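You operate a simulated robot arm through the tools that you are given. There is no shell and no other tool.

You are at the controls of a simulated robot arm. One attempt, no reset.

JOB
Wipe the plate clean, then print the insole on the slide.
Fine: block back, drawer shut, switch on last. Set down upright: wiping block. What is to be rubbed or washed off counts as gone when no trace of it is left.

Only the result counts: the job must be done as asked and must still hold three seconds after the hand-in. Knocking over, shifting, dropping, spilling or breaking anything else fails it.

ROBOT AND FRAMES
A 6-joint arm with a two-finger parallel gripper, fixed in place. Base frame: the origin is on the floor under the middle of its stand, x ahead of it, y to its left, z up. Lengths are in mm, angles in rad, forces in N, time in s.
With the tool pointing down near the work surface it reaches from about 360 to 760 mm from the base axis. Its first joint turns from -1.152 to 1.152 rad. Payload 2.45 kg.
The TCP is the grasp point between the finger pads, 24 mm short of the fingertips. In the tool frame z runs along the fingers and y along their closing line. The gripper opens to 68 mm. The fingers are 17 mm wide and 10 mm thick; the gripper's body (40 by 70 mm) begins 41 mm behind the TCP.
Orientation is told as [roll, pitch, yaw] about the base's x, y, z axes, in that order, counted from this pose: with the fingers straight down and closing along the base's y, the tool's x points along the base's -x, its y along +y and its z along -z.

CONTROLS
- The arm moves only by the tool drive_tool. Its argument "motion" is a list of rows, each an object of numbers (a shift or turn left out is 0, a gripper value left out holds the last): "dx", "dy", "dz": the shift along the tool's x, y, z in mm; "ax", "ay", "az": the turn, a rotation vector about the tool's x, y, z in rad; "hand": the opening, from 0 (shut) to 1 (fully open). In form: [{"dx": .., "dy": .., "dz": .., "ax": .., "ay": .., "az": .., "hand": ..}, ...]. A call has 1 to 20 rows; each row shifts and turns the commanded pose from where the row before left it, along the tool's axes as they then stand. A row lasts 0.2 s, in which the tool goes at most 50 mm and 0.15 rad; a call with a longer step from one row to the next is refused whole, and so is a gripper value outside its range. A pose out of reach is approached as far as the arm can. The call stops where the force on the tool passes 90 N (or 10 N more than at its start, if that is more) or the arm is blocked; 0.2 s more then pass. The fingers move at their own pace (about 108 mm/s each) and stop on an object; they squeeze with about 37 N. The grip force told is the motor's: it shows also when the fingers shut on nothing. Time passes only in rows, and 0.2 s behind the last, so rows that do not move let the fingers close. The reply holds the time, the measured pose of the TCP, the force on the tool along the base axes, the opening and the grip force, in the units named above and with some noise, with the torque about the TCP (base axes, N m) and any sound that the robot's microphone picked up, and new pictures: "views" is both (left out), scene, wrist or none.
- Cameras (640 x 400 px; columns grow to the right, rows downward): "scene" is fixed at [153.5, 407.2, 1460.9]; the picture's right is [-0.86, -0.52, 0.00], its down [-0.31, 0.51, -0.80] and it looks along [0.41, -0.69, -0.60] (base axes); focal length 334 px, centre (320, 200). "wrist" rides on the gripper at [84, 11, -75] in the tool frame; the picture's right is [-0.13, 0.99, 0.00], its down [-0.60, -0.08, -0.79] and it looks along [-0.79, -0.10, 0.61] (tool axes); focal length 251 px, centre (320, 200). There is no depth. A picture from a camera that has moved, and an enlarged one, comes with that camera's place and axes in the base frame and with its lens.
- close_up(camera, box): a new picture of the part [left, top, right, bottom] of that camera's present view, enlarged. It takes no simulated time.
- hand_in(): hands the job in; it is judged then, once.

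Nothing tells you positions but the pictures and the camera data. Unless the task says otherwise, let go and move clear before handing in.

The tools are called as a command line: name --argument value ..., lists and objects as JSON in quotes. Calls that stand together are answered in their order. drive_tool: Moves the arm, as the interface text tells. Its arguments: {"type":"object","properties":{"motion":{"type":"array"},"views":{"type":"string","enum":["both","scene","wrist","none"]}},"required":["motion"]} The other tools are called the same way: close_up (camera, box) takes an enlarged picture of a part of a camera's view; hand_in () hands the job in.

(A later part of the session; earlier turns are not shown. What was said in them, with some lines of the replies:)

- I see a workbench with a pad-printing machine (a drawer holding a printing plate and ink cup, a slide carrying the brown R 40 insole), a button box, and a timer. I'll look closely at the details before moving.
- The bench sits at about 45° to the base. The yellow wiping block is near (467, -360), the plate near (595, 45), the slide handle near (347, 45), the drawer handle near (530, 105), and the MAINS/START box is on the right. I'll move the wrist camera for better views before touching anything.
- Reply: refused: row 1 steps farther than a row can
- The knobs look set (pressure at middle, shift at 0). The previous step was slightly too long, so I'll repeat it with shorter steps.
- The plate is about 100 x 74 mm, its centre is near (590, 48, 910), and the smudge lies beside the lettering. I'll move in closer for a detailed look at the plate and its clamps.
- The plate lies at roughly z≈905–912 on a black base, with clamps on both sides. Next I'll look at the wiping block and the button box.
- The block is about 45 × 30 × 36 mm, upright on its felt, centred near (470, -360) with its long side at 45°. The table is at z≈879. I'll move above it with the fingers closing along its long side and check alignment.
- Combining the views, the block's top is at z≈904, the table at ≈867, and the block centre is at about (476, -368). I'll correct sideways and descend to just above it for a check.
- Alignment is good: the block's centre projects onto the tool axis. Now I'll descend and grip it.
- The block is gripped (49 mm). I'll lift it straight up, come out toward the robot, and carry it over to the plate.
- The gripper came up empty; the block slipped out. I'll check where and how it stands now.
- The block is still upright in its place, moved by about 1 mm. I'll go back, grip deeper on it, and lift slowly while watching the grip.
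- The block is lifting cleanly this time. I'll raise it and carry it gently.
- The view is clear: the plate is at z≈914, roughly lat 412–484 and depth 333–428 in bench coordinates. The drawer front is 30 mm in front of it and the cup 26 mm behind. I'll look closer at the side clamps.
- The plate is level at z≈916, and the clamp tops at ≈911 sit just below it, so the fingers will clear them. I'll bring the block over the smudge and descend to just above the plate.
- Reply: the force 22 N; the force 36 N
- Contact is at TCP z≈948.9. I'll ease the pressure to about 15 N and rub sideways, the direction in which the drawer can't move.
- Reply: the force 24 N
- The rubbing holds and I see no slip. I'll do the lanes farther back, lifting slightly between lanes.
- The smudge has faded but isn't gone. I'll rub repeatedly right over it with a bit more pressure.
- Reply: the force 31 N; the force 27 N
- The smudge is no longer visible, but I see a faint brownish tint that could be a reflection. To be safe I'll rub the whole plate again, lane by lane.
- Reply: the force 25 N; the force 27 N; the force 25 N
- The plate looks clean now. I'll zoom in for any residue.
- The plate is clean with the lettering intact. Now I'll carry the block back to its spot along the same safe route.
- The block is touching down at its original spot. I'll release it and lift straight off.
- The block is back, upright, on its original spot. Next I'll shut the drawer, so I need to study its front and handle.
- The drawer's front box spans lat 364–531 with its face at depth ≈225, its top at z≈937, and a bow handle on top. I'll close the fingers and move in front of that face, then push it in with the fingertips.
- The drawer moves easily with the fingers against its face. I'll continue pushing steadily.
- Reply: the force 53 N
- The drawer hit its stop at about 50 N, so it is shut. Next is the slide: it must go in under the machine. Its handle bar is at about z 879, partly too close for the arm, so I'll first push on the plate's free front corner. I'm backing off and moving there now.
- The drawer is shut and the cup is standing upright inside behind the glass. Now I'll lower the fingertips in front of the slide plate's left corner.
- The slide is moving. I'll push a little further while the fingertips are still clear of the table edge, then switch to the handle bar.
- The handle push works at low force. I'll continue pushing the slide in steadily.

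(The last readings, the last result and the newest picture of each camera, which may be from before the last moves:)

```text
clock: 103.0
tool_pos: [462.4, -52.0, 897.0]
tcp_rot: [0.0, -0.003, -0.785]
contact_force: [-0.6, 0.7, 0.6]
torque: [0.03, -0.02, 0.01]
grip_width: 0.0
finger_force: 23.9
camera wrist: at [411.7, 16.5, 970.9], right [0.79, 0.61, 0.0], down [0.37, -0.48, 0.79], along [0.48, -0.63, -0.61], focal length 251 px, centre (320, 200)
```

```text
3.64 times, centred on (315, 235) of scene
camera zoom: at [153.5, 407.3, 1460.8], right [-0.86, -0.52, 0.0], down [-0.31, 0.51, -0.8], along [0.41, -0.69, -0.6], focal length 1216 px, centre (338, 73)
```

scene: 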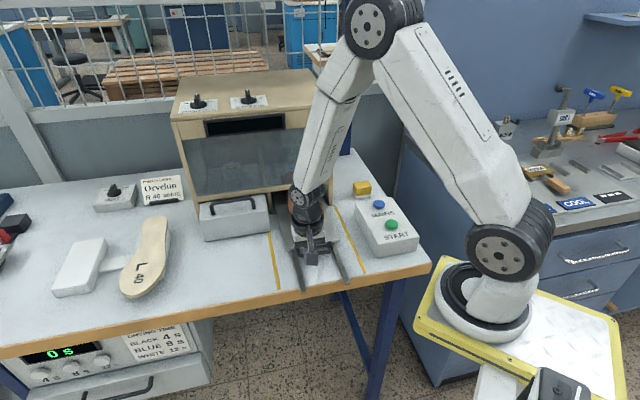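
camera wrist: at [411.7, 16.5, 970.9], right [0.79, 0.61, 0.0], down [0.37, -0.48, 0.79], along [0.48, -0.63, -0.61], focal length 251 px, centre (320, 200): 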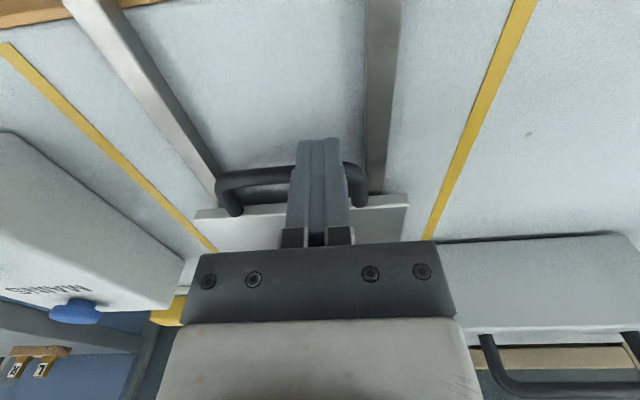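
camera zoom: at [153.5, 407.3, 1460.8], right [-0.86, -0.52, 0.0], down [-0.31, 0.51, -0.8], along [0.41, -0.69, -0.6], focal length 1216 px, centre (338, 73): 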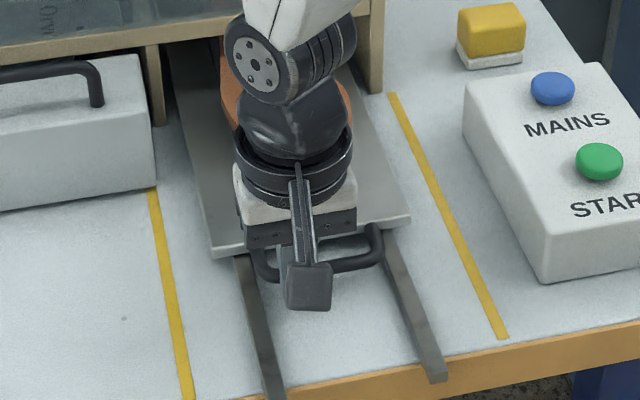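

drive_tool --motion '[{"dx": -6}, {"dx": -8}, {"dx": -8}, {"dx": -8}, {"dx": -8}, {"dx": -7}, {"dx": -6}, {"dx": -5}]' --views "both"

close_up --camera "scene" --box '[255, 170, 375, 280]'

```text
clock: 103.7
tool_pos: [463.8, -54.9, 894.9]
tcp_rot: [-0.017, 0.027, -0.778]
contact_force: [-5.7, 15.2, 8.8]
torque: [0.21, 0.07, 0.09]
grip_width: 0.0
finger_force: 23.7
stopped in row 3: the force on the tool passed its limit at 103 N (the readings are from after the stop); the commanded pose is now the measured one
camera wrist: at [415.8, 11.3, 971.8], right [0.79, 0.61, -0.02], down [0.4, -0.49, 0.78], along [0.47, -0.62, -0.63], focal length 251 px, centre (320, 200)
```

scene: 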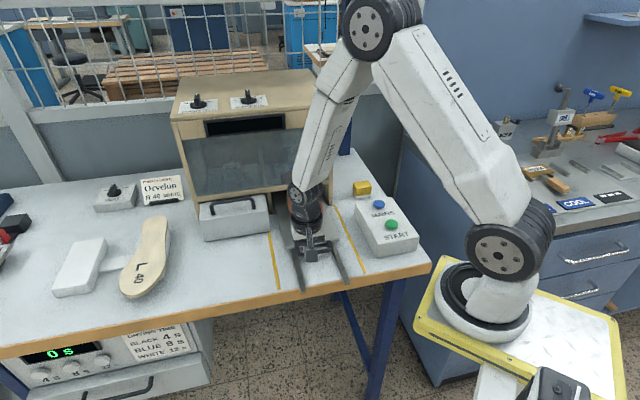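
wrist: 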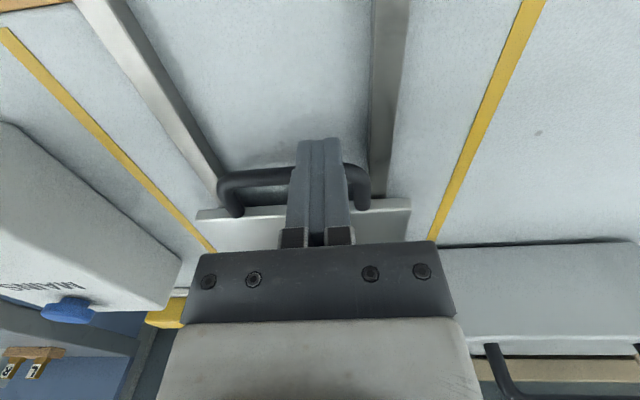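

```text
3.64 times, centred on (315, 225) of scene
camera zoom: at [153.2, 407.6, 1460.8], right [-0.86, -0.52, 0.0], down [-0.31, 0.51, -0.8], along [0.41, -0.69, -0.6], focal length 1216 px, centre (338, 109)
```

zoom: 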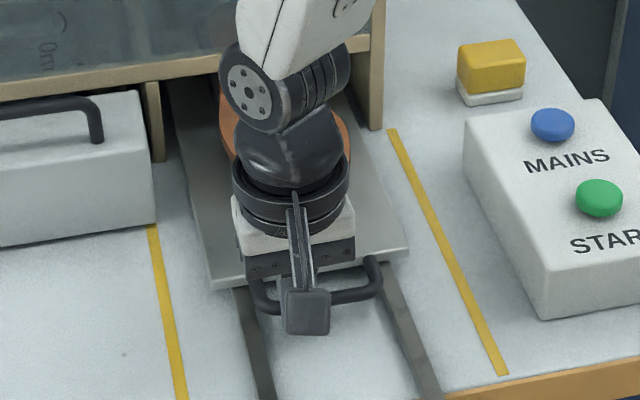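

The push hit a firm stop at about 173 mm of travel. I'll back off and check whether that is the slide's end stop.

drive_tool --motion '[{"dx": 3}, {"dx": 8}, {"dx": 15}, {"dx": 0}]' --views "none"

```text
clock: 104.7
tool_pos: [446.7, -38.7, 896.5]
tcp_rot: [-0.011, 0.022, -0.779]
contact_force: [-0.1, 0.3, -0.5]
torque: [0.03, 0.01, 0.01]
grip_width: 0.1
finger_force: 23.3
```

drive_tool --motion '[{"ax": -0.011, "ay": -0.022, "az": 0.006}, {"dx": 15, "dz": -10}, {"dx": 10, "dz": -40}, {"dz": -45}, {"dz": -35}]' --views "both"

close_up --camera "wrist" --box '[160, 60, 480, 260]'

close_up --camera "scene" --box '[165, 60, 365, 185]'

close_up --camera "scene" --box '[255, 170, 375, 280]'

```text
clock: 105.9
tool_pos: [431.2, -19.5, 1024.2]
tcp_rot: [-0.001, 0.003, -0.786]
contact_force: [0.4, 0.3, 0.2]
torque: [-0.06, 0.0, 0.03]
grip_width: 0.0
finger_force: 23.8
camera wrist: at [380.2, 48.6, 1100.1], right [0.79, 0.61, 0.0], down [0.37, -0.48, 0.79], along [0.48, -0.63, -0.61], focal length 251 px, centre (320, 200)
```

scene: 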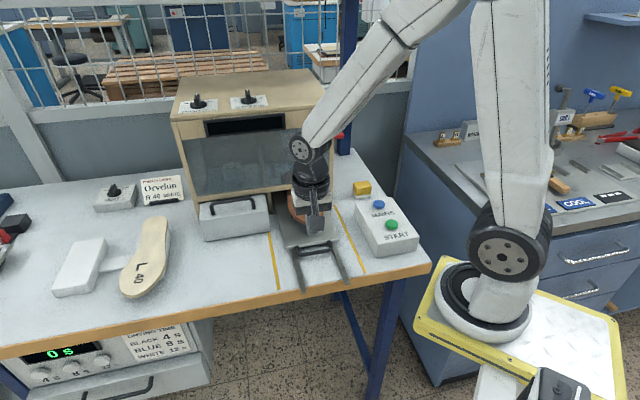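
wrist: 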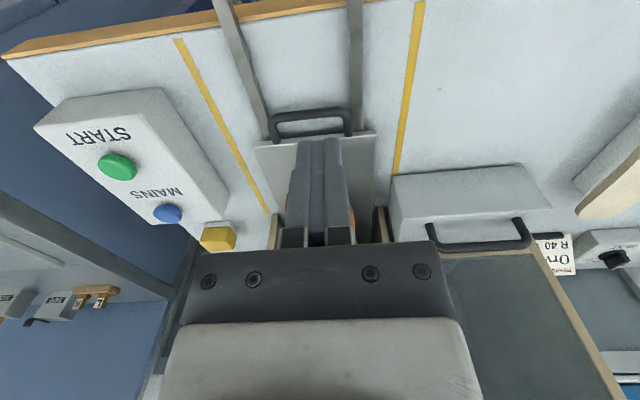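

```text
2.00 times, centred on (320, 160) of wrist
camera zoom: at [380.2, 48.6, 1100.1], right [0.79, 0.61, 0.0], down [0.37, -0.48, 0.79], along [0.48, -0.63, -0.61], focal length 503 px, centre (320, 280)
```

zoom: 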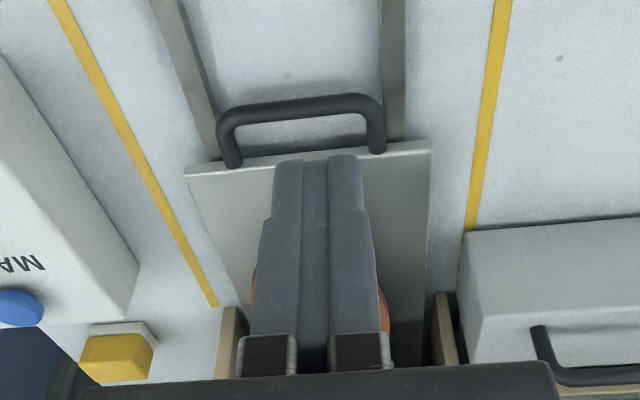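

```text
3.20 times, centred on (265, 122) of scene
camera zoom: at [153.5, 407.3, 1460.9], right [-0.86, -0.52, 0.0], down [-0.31, 0.51, -0.8], along [0.41, -0.69, -0.6], focal length 1070 px, centre (496, 448)
```

zoom: 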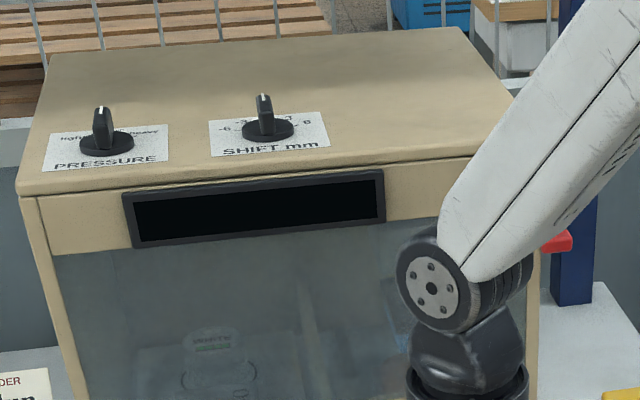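

```text
3.64 times, centred on (315, 225) of scene
camera zoom: at [153.5, 407.3, 1460.9], right [-0.86, -0.52, 0.0], down [-0.31, 0.51, -0.8], along [0.41, -0.69, -0.6], focal length 1216 px, centre (338, 109)
```

zoom: 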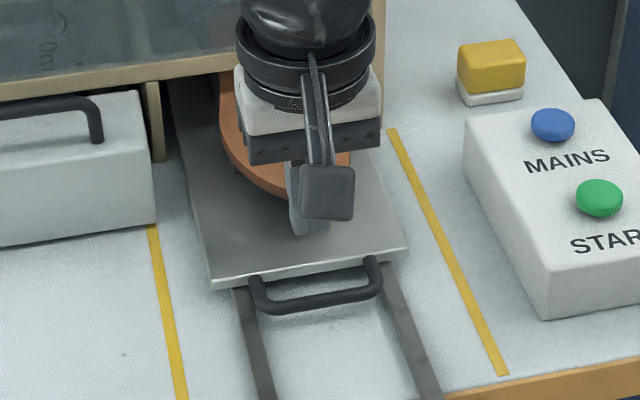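

drive_tool --motion '[{"dy": -30}, {"dy": -45}, {"dy": -45}, {"dy": -45}, {"dy": -35}, {"dy": -15}]' --views "both"

close_up --camera "wrist" --box '[400, 30, 640, 230]'

close_up --camera "scene" --box '[165, 100, 345, 215]'

close_up --camera "scene" --box '[255, 130, 375, 240]'

```text
clock: 107.3
tool_pos: [277.7, -172.9, 1029.3]
tcp_rot: [-0.001, 0.001, -0.786]
contact_force: [-0.1, -0.1, 0.6]
torque: [0.06, 0.01, 0.02]
grip_width: 0.3
finger_force: 23.4
camera wrist: at [226.8, -105.6, 1103.1], right [0.79, 0.61, 0.0], down [0.37, -0.48, 0.79], along [0.48, -0.63, -0.61], focal length 251 px, centre (320, 200)
```

scene: 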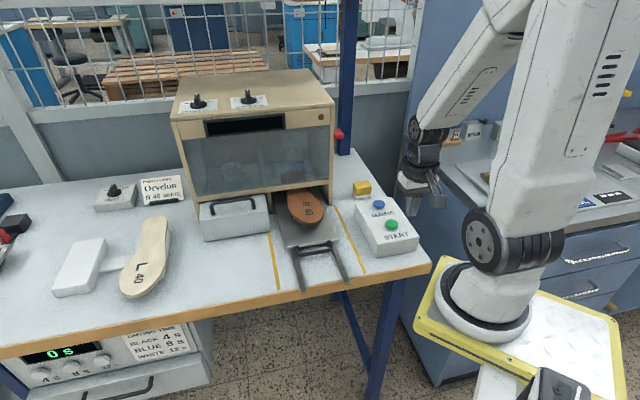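
wrist: 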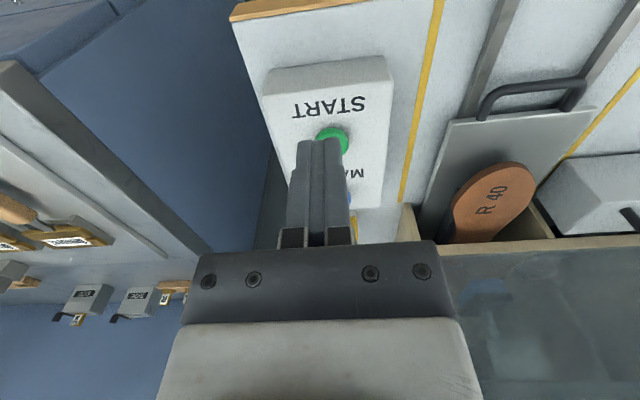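

```text
2.00 times, centred on (520, 130) of wrist
camera zoom: at [226.8, -105.6, 1103.1], right [0.79, 0.61, 0.0], down [0.37, -0.48, 0.79], along [0.48, -0.63, -0.61], focal length 503 px, centre (-80, 340)
```

zoom: 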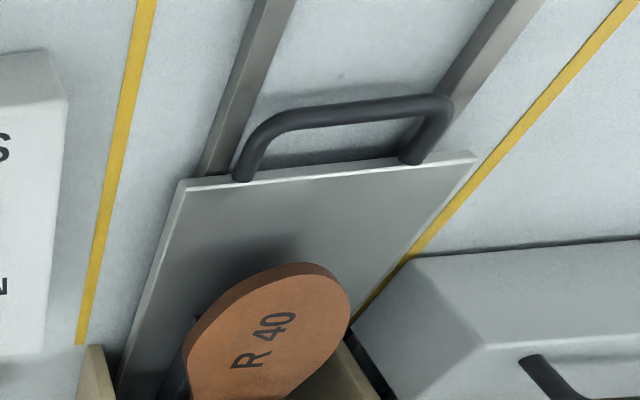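

```text
3.48 times, centred on (255, 158) of scene
camera zoom: at [153.5, 407.2, 1460.9], right [-0.86, -0.52, 0.0], down [-0.31, 0.51, -0.8], along [0.41, -0.69, -0.6], focal length 1163 px, centre (546, 348)
```

zoom: 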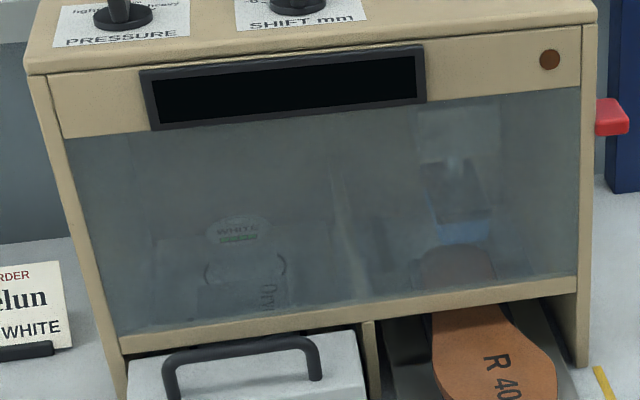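

```text
3.64 times, centred on (315, 185) of scene
camera zoom: at [153.5, 407.2, 1460.9], right [-0.86, -0.52, 0.0], down [-0.31, 0.51, -0.8], along [0.41, -0.69, -0.6], focal length 1216 px, centre (338, 254)
```

zoom: 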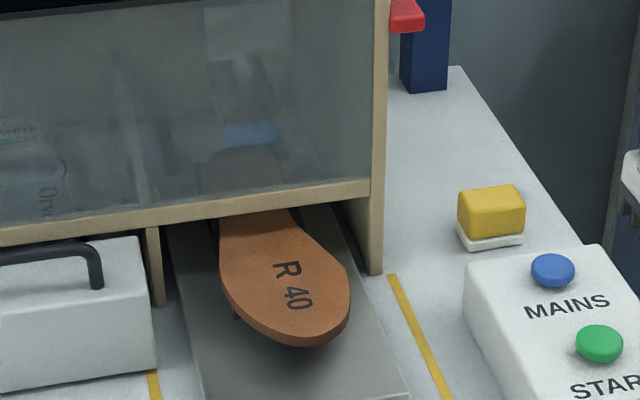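

The insole rode in with the slide without shifting. I'll check where the pad sits relative to the heel's print area to be sure the slide is fully home.

close_up --camera "scene" --box '[270, 130, 340, 200]'

close_up --camera "wrist" --box '[430, 180, 640, 400]'

close_up --camera "scene" --box '[280, 185, 330, 220]'

```text
5.71 times, centred on (305, 165) of scene
camera zoom: at [153.5, 407.2, 1460.9], right [-0.86, -0.52, 0.0], down [-0.31, 0.51, -0.8], along [0.41, -0.69, -0.6], focal length 1911 px, centre (406, 400)
```

zoom: 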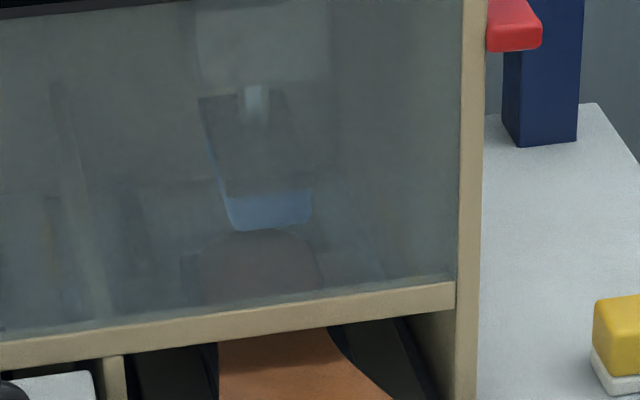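

```text
1.82 times, centred on (535, 290) of wrist
camera zoom: at [226.8, -105.6, 1103.1], right [0.79, 0.61, 0.0], down [0.37, -0.48, 0.79], along [0.48, -0.63, -0.61], focal length 457 px, centre (-71, 36)
```

zoom: 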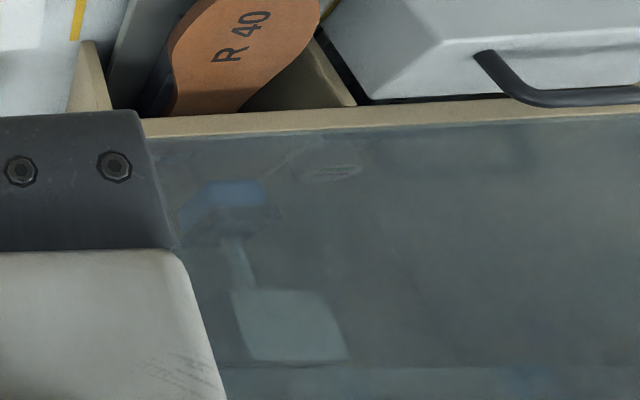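

```text
11.43 times, centred on (305, 202) of scene
camera zoom: at [153.5, 407.2, 1460.9], right [-0.86, -0.52, 0.0], down [-0.31, 0.51, -0.8], along [0.41, -0.69, -0.6], focal length 3822 px, centre (491, 171)
```

zoom: 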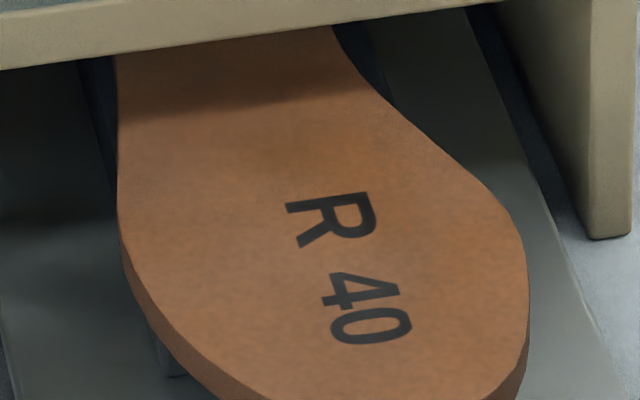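

The geometry is consistent: the pad (depth ≈612–690) sits over the heel's print area (≈652). MAINS is at about (387, -280, 918) and START at about (327, -220, 920). I'll go above MAINS.

drive_tool --motion '[{"dx": -25, "dy": 1.7}, {"dx": -43}, {"dx": -45}, {"dx": -30}, {"dx": -10, "dz": 15}, {"dz": 25}, {"dz": 20}, {"dz": 10}]' --views "both"

close_up --camera "scene" --box '[345, 170, 425, 230]'

close_up --camera "wrist" --box '[240, 80, 400, 220]'

```text
clock: 109.1
tool_pos: [386.0, -279.6, 954.2]
tcp_rot: [-0.002, 0.0, -0.785]
contact_force: [1.3, -0.1, 0.5]
torque: [0.03, 0.01, 0.0]
grip_width: 0.0
finger_force: 23.7
camera wrist: at [336.1, -211.6, 1029.8], right [0.79, 0.61, 0.0], down [0.37, -0.48, 0.79], along [0.48, -0.63, -0.61], focal length 251 px, centre (320, 200)
```

scene: 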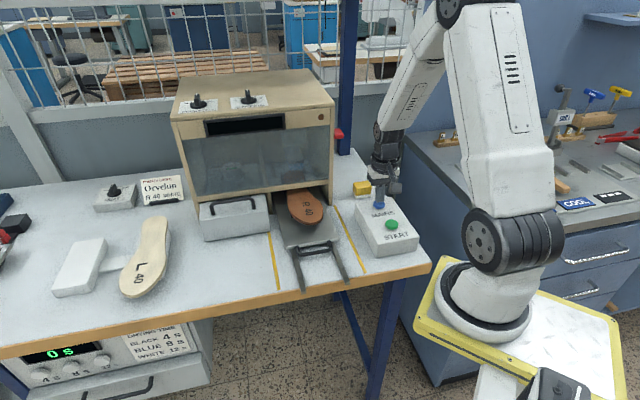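
wrist: 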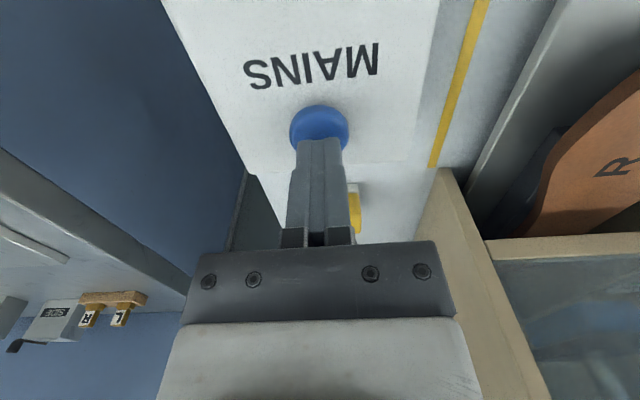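

```text
6.67 times, centred on (385, 200) of scene
camera zoom: at [153.5, 407.2, 1460.9], right [-0.86, -0.52, 0.0], down [-0.31, 0.51, -0.8], along [0.41, -0.69, -0.6], focal length 2230 px, centre (-113, 200)
```

zoom: 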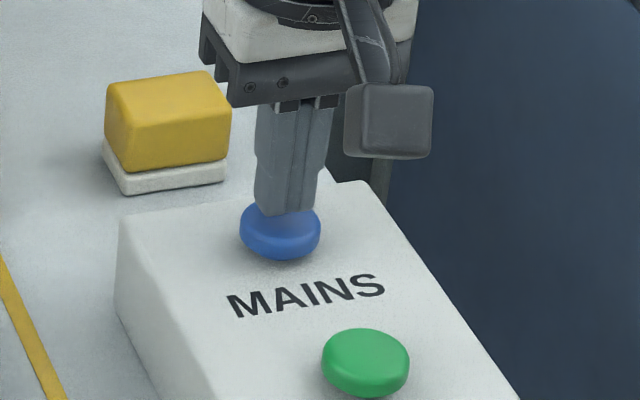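

```text
2.86 times, centred on (320, 150) of wrist
camera zoom: at [336.1, -211.6, 1029.8], right [0.79, 0.61, 0.0], down [0.37, -0.48, 0.79], along [0.48, -0.63, -0.61], focal length 718 px, centre (320, 343)
```

zoom: 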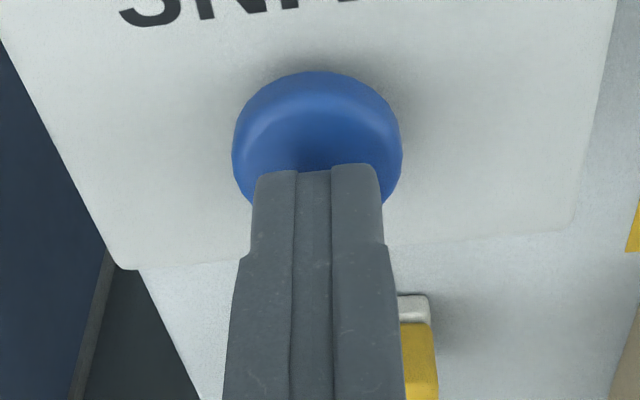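

The fingertips are centred over MAINS. I'll press down gently in small steps.

drive_tool --motion '[{"dz": 4}, {"dz": 3}, {"dz": 2}]' --views "none"

drive_tool --motion '[{"dz": 1.5}, {"dz": 1.5}]' --views "none"

```text
clock: 109.9
tool_pos: [385.3, -279.5, 946.3]
tcp_rot: [-0.002, 0.0, -0.786]
contact_force: [-0.3, -1.1, 1.0]
torque: [-0.01, -0.01, 0.04]
grip_width: 0.0
finger_force: 23.9
```

```text
clock: 110.5
tool_pos: [387.2, -278.7, 944.3]
tcp_rot: [-0.002, 0.001, -0.787]
contact_force: [-1.0, -1.1, 2.1]
torque: [-0.04, 0.06, 0.04]
grip_width: 0.1
finger_force: 23.7
heard: click
```

A click was heard. I'll lift off and check the display.

drive_tool --motion '[{"dz": -5}, {"dz": -15}, {"dz": -30}, {"dx": 20, "dz": -20}, {"dx": 20}]' --views "both"

close_up --camera "scene" --box '[170, 70, 350, 185]'

close_up --camera "scene" --box '[345, 170, 425, 260]'

```text
clock: 111.7
tool_pos: [358.9, -251.3, 1016.0]
tcp_rot: [-0.001, 0.003, -0.786]
contact_force: [-0.2, -0.6, -0.4]
torque: [-0.05, 0.01, -0.01]
grip_width: 0.1
finger_force: 23.5
camera wrist: at [309.2, -183.7, 1089.9], right [0.79, 0.61, 0.0], down [0.37, -0.48, 0.79], along [0.48, -0.63, -0.61], focal length 251 px, centre (320, 200)
```

scene: 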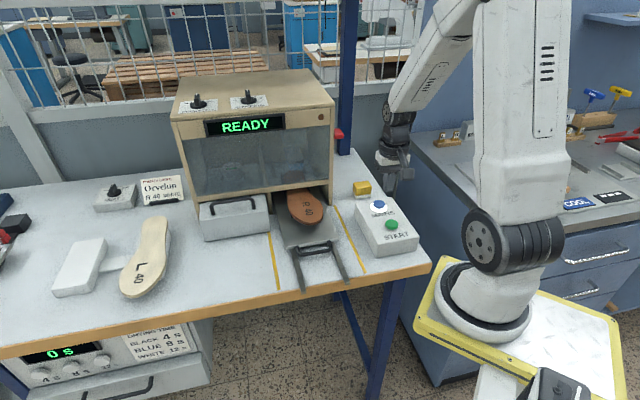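
wrist: 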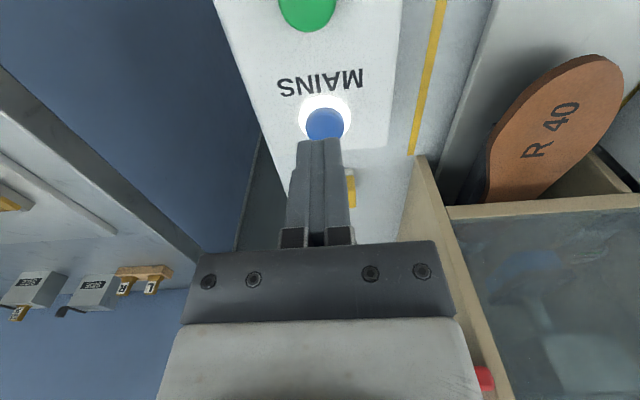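

```text
3.48 times, centred on (260, 128) of scene
camera zoom: at [153.5, 407.3, 1460.9], right [-0.86, -0.52, 0.0], down [-0.31, 0.51, -0.8], along [0.41, -0.69, -0.6], focal length 1163 px, centre (529, 452)
```

zoom: 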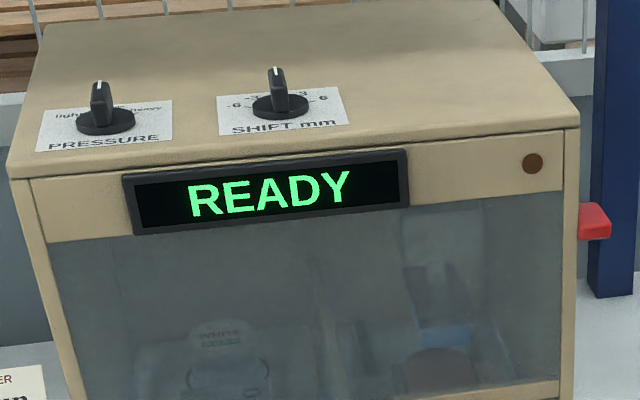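

```text
4.44 times, centred on (385, 215) of scene
camera zoom: at [153.5, 407.3, 1460.9], right [-0.86, -0.52, 0.0], down [-0.31, 0.51, -0.8], along [0.41, -0.69, -0.6], focal length 1486 px, centre (31, 133)
```

zoom: 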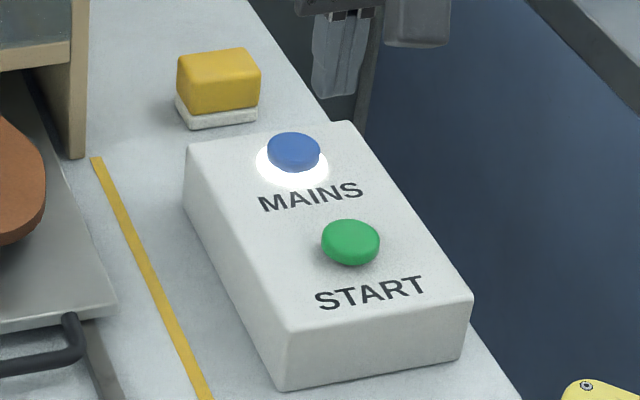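

The display shows READY and the MAINS lamp is lit. Now I'll press START.

drive_tool --motion '[{"dx": 25}, {"dx": 19.5}, {"dz": 20}, {"dz": 25}, {"dz": 15}]' --views "both"

close_up --camera "scene" --box '[345, 180, 425, 260]'

close_up --camera "wrist" --box '[240, 80, 400, 220]'

```text
clock: 112.9
tool_pos: [327.2, -221.0, 954.8]
tcp_rot: [-0.003, 0.0, -0.786]
contact_force: [0.6, -0.1, 1.1]
torque: [-0.04, 0.01, 0.07]
grip_width: 0.0
finger_force: 23.1
camera wrist: at [277.3, -153.1, 1029.2], right [0.79, 0.61, 0.0], down [0.37, -0.48, 0.79], along [0.48, -0.63, -0.61], focal length 251 px, centre (320, 200)
```

scene: 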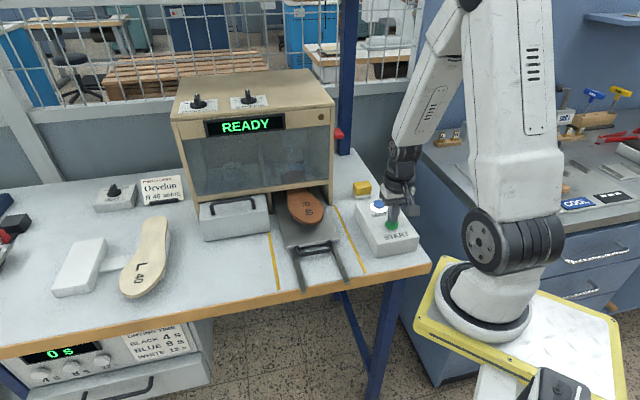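
wrist: 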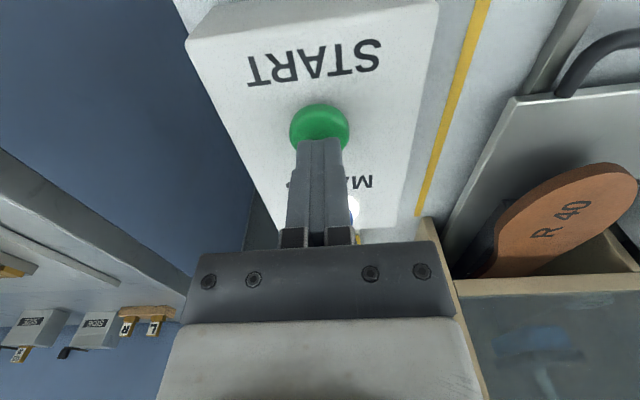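

```text
5.00 times, centred on (385, 220) of scene
camera zoom: at [153.5, 407.2, 1460.9], right [-0.86, -0.52, 0.0], down [-0.31, 0.51, -0.8], along [0.41, -0.69, -0.6], focal length 1672 px, centre (-5, 100)
```

zoom: 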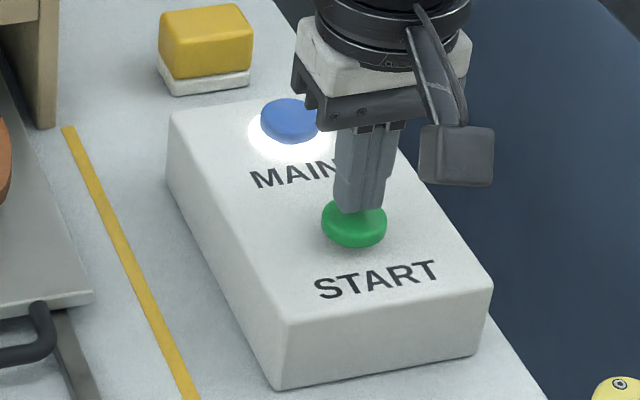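

```text
2.86 times, centred on (320, 150) of wrist
camera zoom: at [277.3, -153.1, 1029.2], right [0.79, 0.61, 0.0], down [0.37, -0.48, 0.79], along [0.48, -0.63, -0.61], focal length 718 px, centre (320, 343)
```

zoom: 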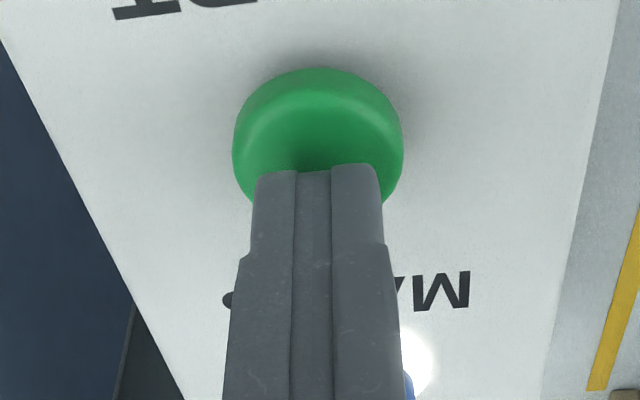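

drive_tool --motion '[{"dz": 4}, {"dz": 3}, {"dz": 2}]' --views "none"

drive_tool --motion '[{"dz": 1.5}, {"dz": 1.5}]' --views "scene"

```text
clock: 113.7
tool_pos: [328.7, -221.1, 946.6]
tcp_rot: [-0.002, -0.001, -0.784]
contact_force: [0.0, 0.0, 1.9]
torque: [0.05, -0.01, -0.01]
grip_width: 0.1
finger_force: 23.4
```

```text
clock: 114.3
tool_pos: [328.0, -219.8, 943.7]
tcp_rot: [-0.001, -0.001, -0.786]
contact_force: [-0.3, -1.8, 4.0]
torque: [-0.02, 0.0, -0.03]
grip_width: 0.1
finger_force: 23.2
heard: click
```

scene: 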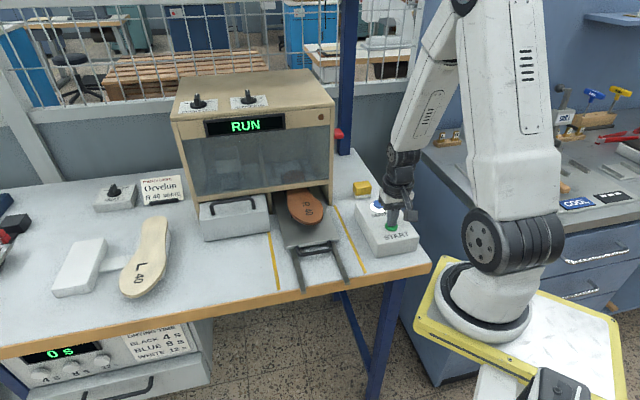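

The machine shows RUN. I'll lift off the button and wait clear of it while it prints.

drive_tool --motion '[{"dz": -5}, {"dz": -15}, {"dz": -30}, {"dz": -25}, {"dz": 0}, {"dz": 0}, {"dz": 0}, {"dz": 0}, {"dz": 0}, {"dz": 0}]' --views "both"

close_up --camera "scene" --box '[170, 90, 350, 205]'

```text
clock: 116.5
tool_pos: [329.6, -220.1, 1017.6]
tcp_rot: [-0.002, 0.002, -0.785]
contact_force: [0.1, -0.1, -0.2]
torque: [-0.02, -0.01, -0.02]
grip_width: 0.0
finger_force: 23.9
camera wrist: at [278.6, -152.5, 1091.8], right [0.79, 0.61, 0.0], down [0.37, -0.48, 0.79], along [0.48, -0.63, -0.61], focal length 251 px, centre (320, 200)
```

scene: 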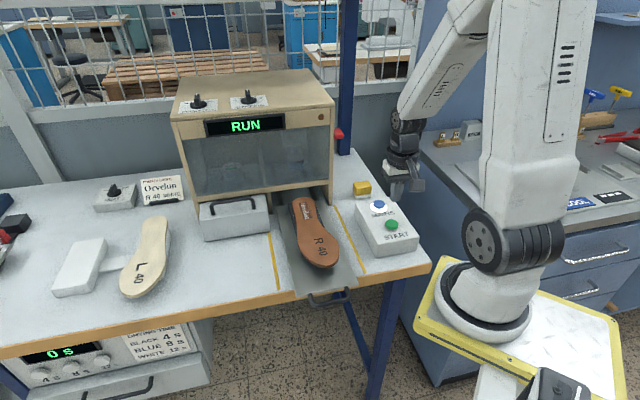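
wrist: 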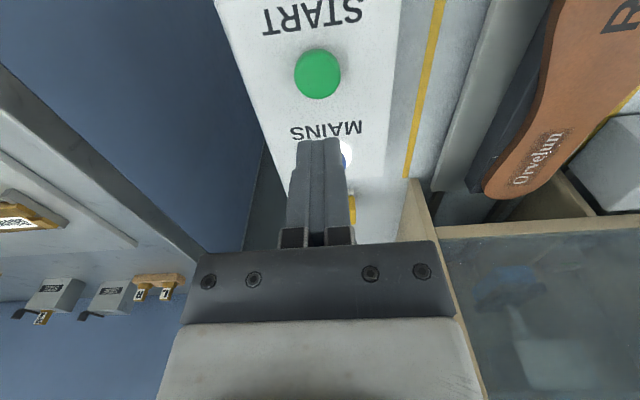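

```text
3.48 times, centred on (260, 148) of scene
camera zoom: at [153.5, 407.2, 1460.9], right [-0.86, -0.52, 0.0], down [-0.31, 0.51, -0.8], along [0.41, -0.69, -0.6], focal length 1163 px, centre (529, 383)
```

zoom: 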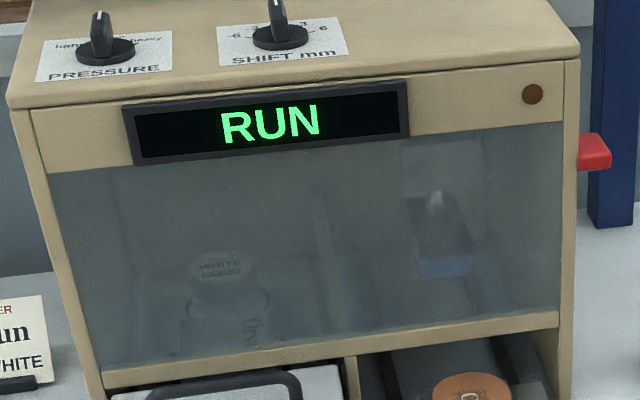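

The slide came back out on its own with "Orvelun" printed in white on the heel. I'll wait for the cycle to end and inspect the print.

drive_tool --motion '[{"dz": -5}, {"dz": 0}, {"dz": 0}, {"dz": 0}, {"dz": 0}, {"dz": 0}, {"dz": 0}, {"dz": 0}, {"dz": 0}, {"dz": 0}, {"dz": 0}, {"dz": 0}, {"dz": 0}, {"dz": 0}, {"dz": 0}, {"dz": 0}]' --views "both"

close_up --camera "scene" --box '[270, 175, 360, 305]'

close_up --camera "scene" --box '[280, 185, 330, 235]'

close_up --camera "scene" --box '[170, 90, 350, 245]'

```text
clock: 119.9
tool_pos: [328.9, -220.2, 1023.1]
tcp_rot: [-0.003, -0.001, -0.785]
contact_force: [0.1, 1.1, 0.5]
torque: [0.03, 0.0, 0.0]
grip_width: 0.0
finger_force: 23.6
camera wrist: at [278.1, -152.1, 1096.7], right [0.79, 0.61, 0.0], down [0.37, -0.48, 0.79], along [0.48, -0.63, -0.61], focal length 251 px, centre (320, 200)
```

scene: 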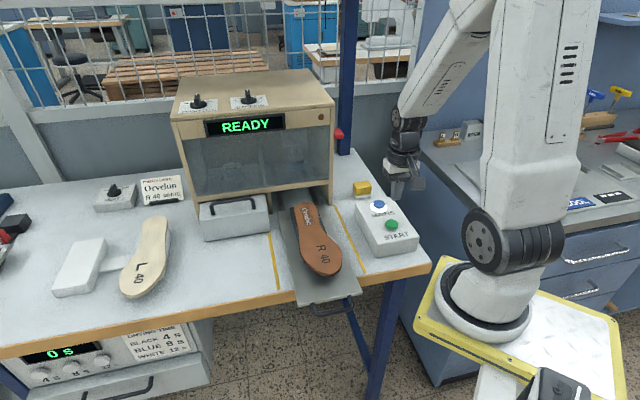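
wrist: 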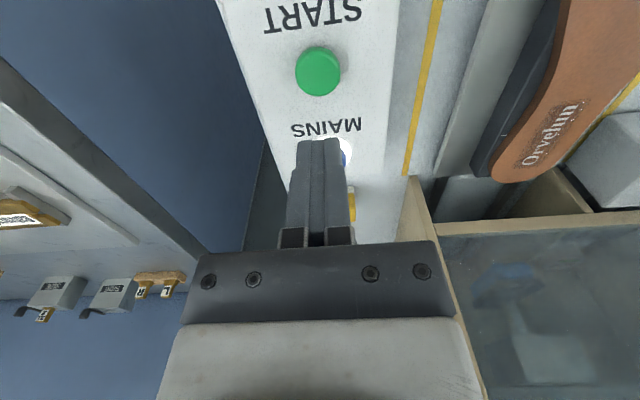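

```text
3.08 times, centred on (315, 240) of scene
camera zoom: at [153.5, 407.2, 1460.9], right [-0.86, -0.52, 0.0], down [-0.31, 0.51, -0.8], along [0.41, -0.69, -0.6], focal length 1029 px, centre (335, 77)
```

zoom: 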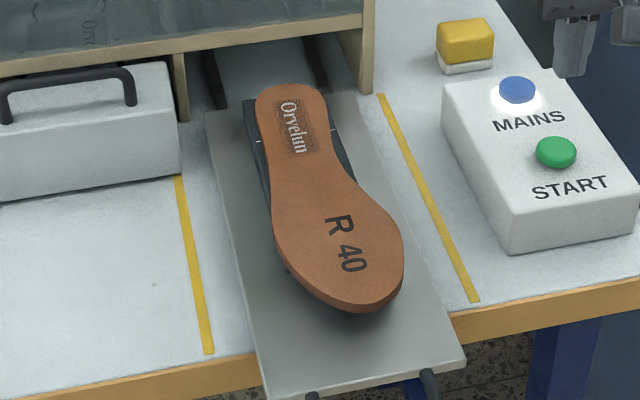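

```text
8.00 times, centred on (305, 210) of scene
camera zoom: at [153.5, 407.2, 1460.9], right [-0.86, -0.52, 0.0], down [-0.31, 0.51, -0.8], along [0.41, -0.69, -0.6], focal length 2676 px, centre (440, 120)
```

zoom: 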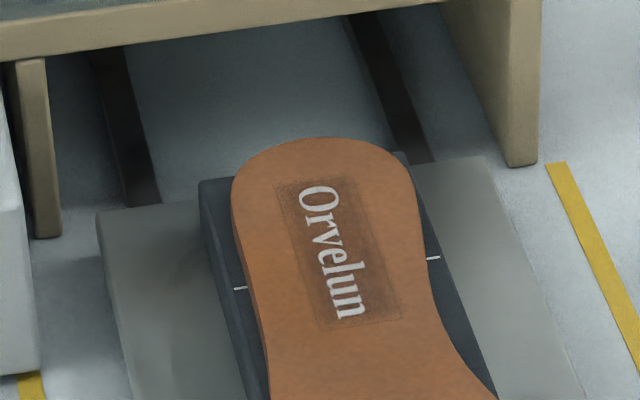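

```text
2.58 times, centred on (260, 168) of scene
camera zoom: at [153.5, 407.2, 1460.9], right [-0.86, -0.52, 0.0], down [-0.31, 0.51, -0.8], along [0.41, -0.69, -0.6], focal length 863 px, centre (475, 284)
```

zoom: 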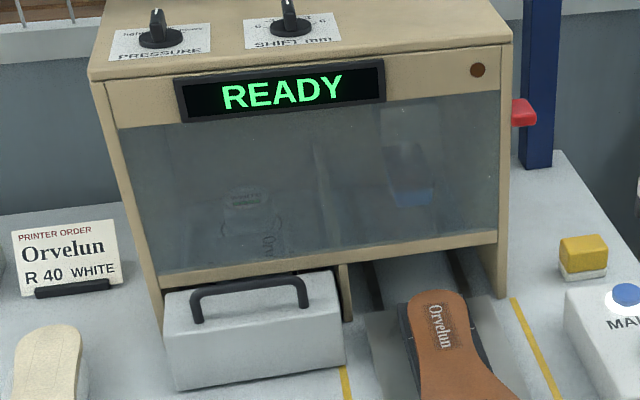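

The machine is back at READY and the slide has ejected. I'll inspect the print closely, since there is a darker area around the lettering.

close_up --camera "scene" --box '[290, 198, 322, 228]'

close_up --camera "wrist" --box '[480, 70, 640, 200]'

```text
13.33 times, centred on (306, 213) of scene
camera zoom: at [153.5, 407.2, 1460.9], right [-0.86, -0.52, 0.0], down [-0.31, 0.51, -0.8], along [0.41, -0.69, -0.6], focal length 4460 px, centre (507, 27)
```

zoom: 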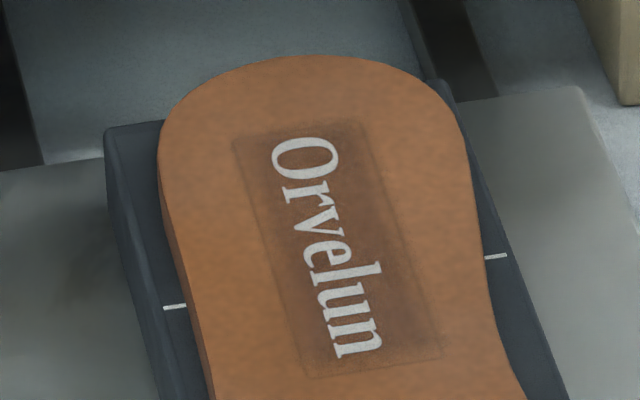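

```text
3.08 times, centred on (560, 135) of wrist
camera zoom: at [278.1, -152.1, 1096.7], right [0.79, 0.61, 0.0], down [0.37, -0.48, 0.79], along [0.48, -0.63, -0.61], focal length 774 px, centre (-418, 400)
```

zoom: 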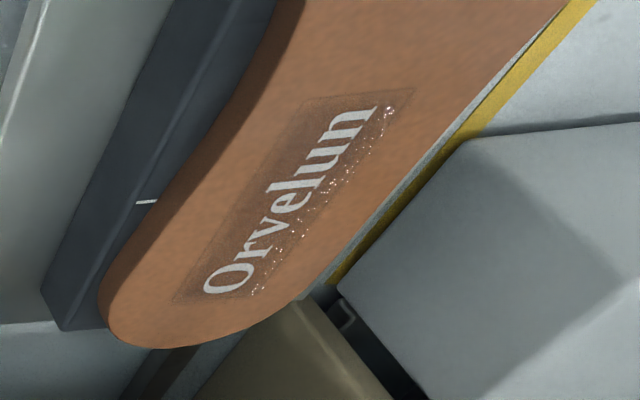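

The print "Orvelun" is complete in white inside the heel's print field. The drawer is shut, the block is back upright, and the machine is on and READY. I'll move the arm clear and take a final look.

drive_tool --motion '[{"dz": -30}, {"dz": -40}, {"dz": -40}, {"dz": -20}, {"dz": 0}]' --views "scene"

close_up --camera "scene" --box '[165, 90, 425, 320]'

```text
clock: 121.1
tool_pos: [327.0, -219.1, 1150.4]
tcp_rot: [-0.002, 0.001, -0.787]
contact_force: [0.1, -0.6, 0.3]
torque: [-0.01, 0.02, 0.0]
grip_width: 0.0
finger_force: 23.8
```

scene: 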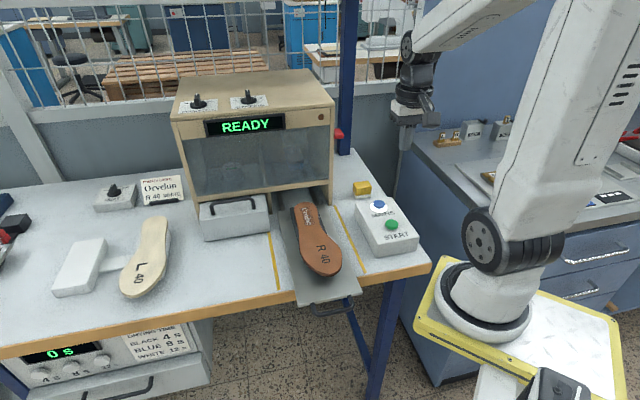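

```text
1.74 times, centred on (295, 205) of scene
camera zoom: at [153.5, 407.3, 1460.9], right [-0.86, -0.52, 0.0], down [-0.31, 0.51, -0.8], along [0.41, -0.69, -0.6], focal length 582 px, centre (364, 191)
```

zoom: 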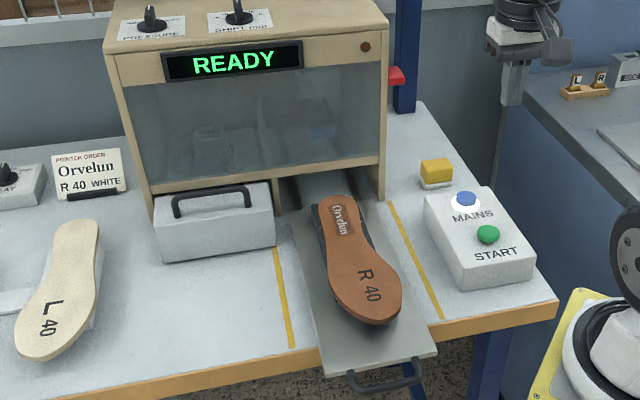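

Everything is in order: the plate was wiped clean, the block stands upright on its spot, the drawer is shut, and the mains went on last. The insole carries its white "Orvelun" print and the arm is clear, so I'm handing in.

hand_in

```text
The job is handed in.
```

The plate is wiped clean and the insole on the slide now carries a white "Orvelun" print on its heel. I've handed the job in.

- **Plate:** I rubbed the whole surface with the wiping block until no smudge showed in close-ups. The lettering on it is intact.
- **Block:** It stands upright back where it started. My first grip slipped as I lifted, but the block stayed upright in its place, and the second grip held.
- **Drawer:** It is pushed in to its stop. It slid out about 9 mm while I was wiping, before I shut it.
- **Switching on:** I pressed MAINS only after the block was back, the drawer was shut and the slide was in. The display showed READY, and I then pressed START.
- **Print:** The machine ran its cycle, ejected the slide by itself and returned to READY. The white letters look crisp. The print area around them looks slightly darker and glossy; I took this to be wet ink.

The fingers are closed and empty, and the arm is clear of the bench.
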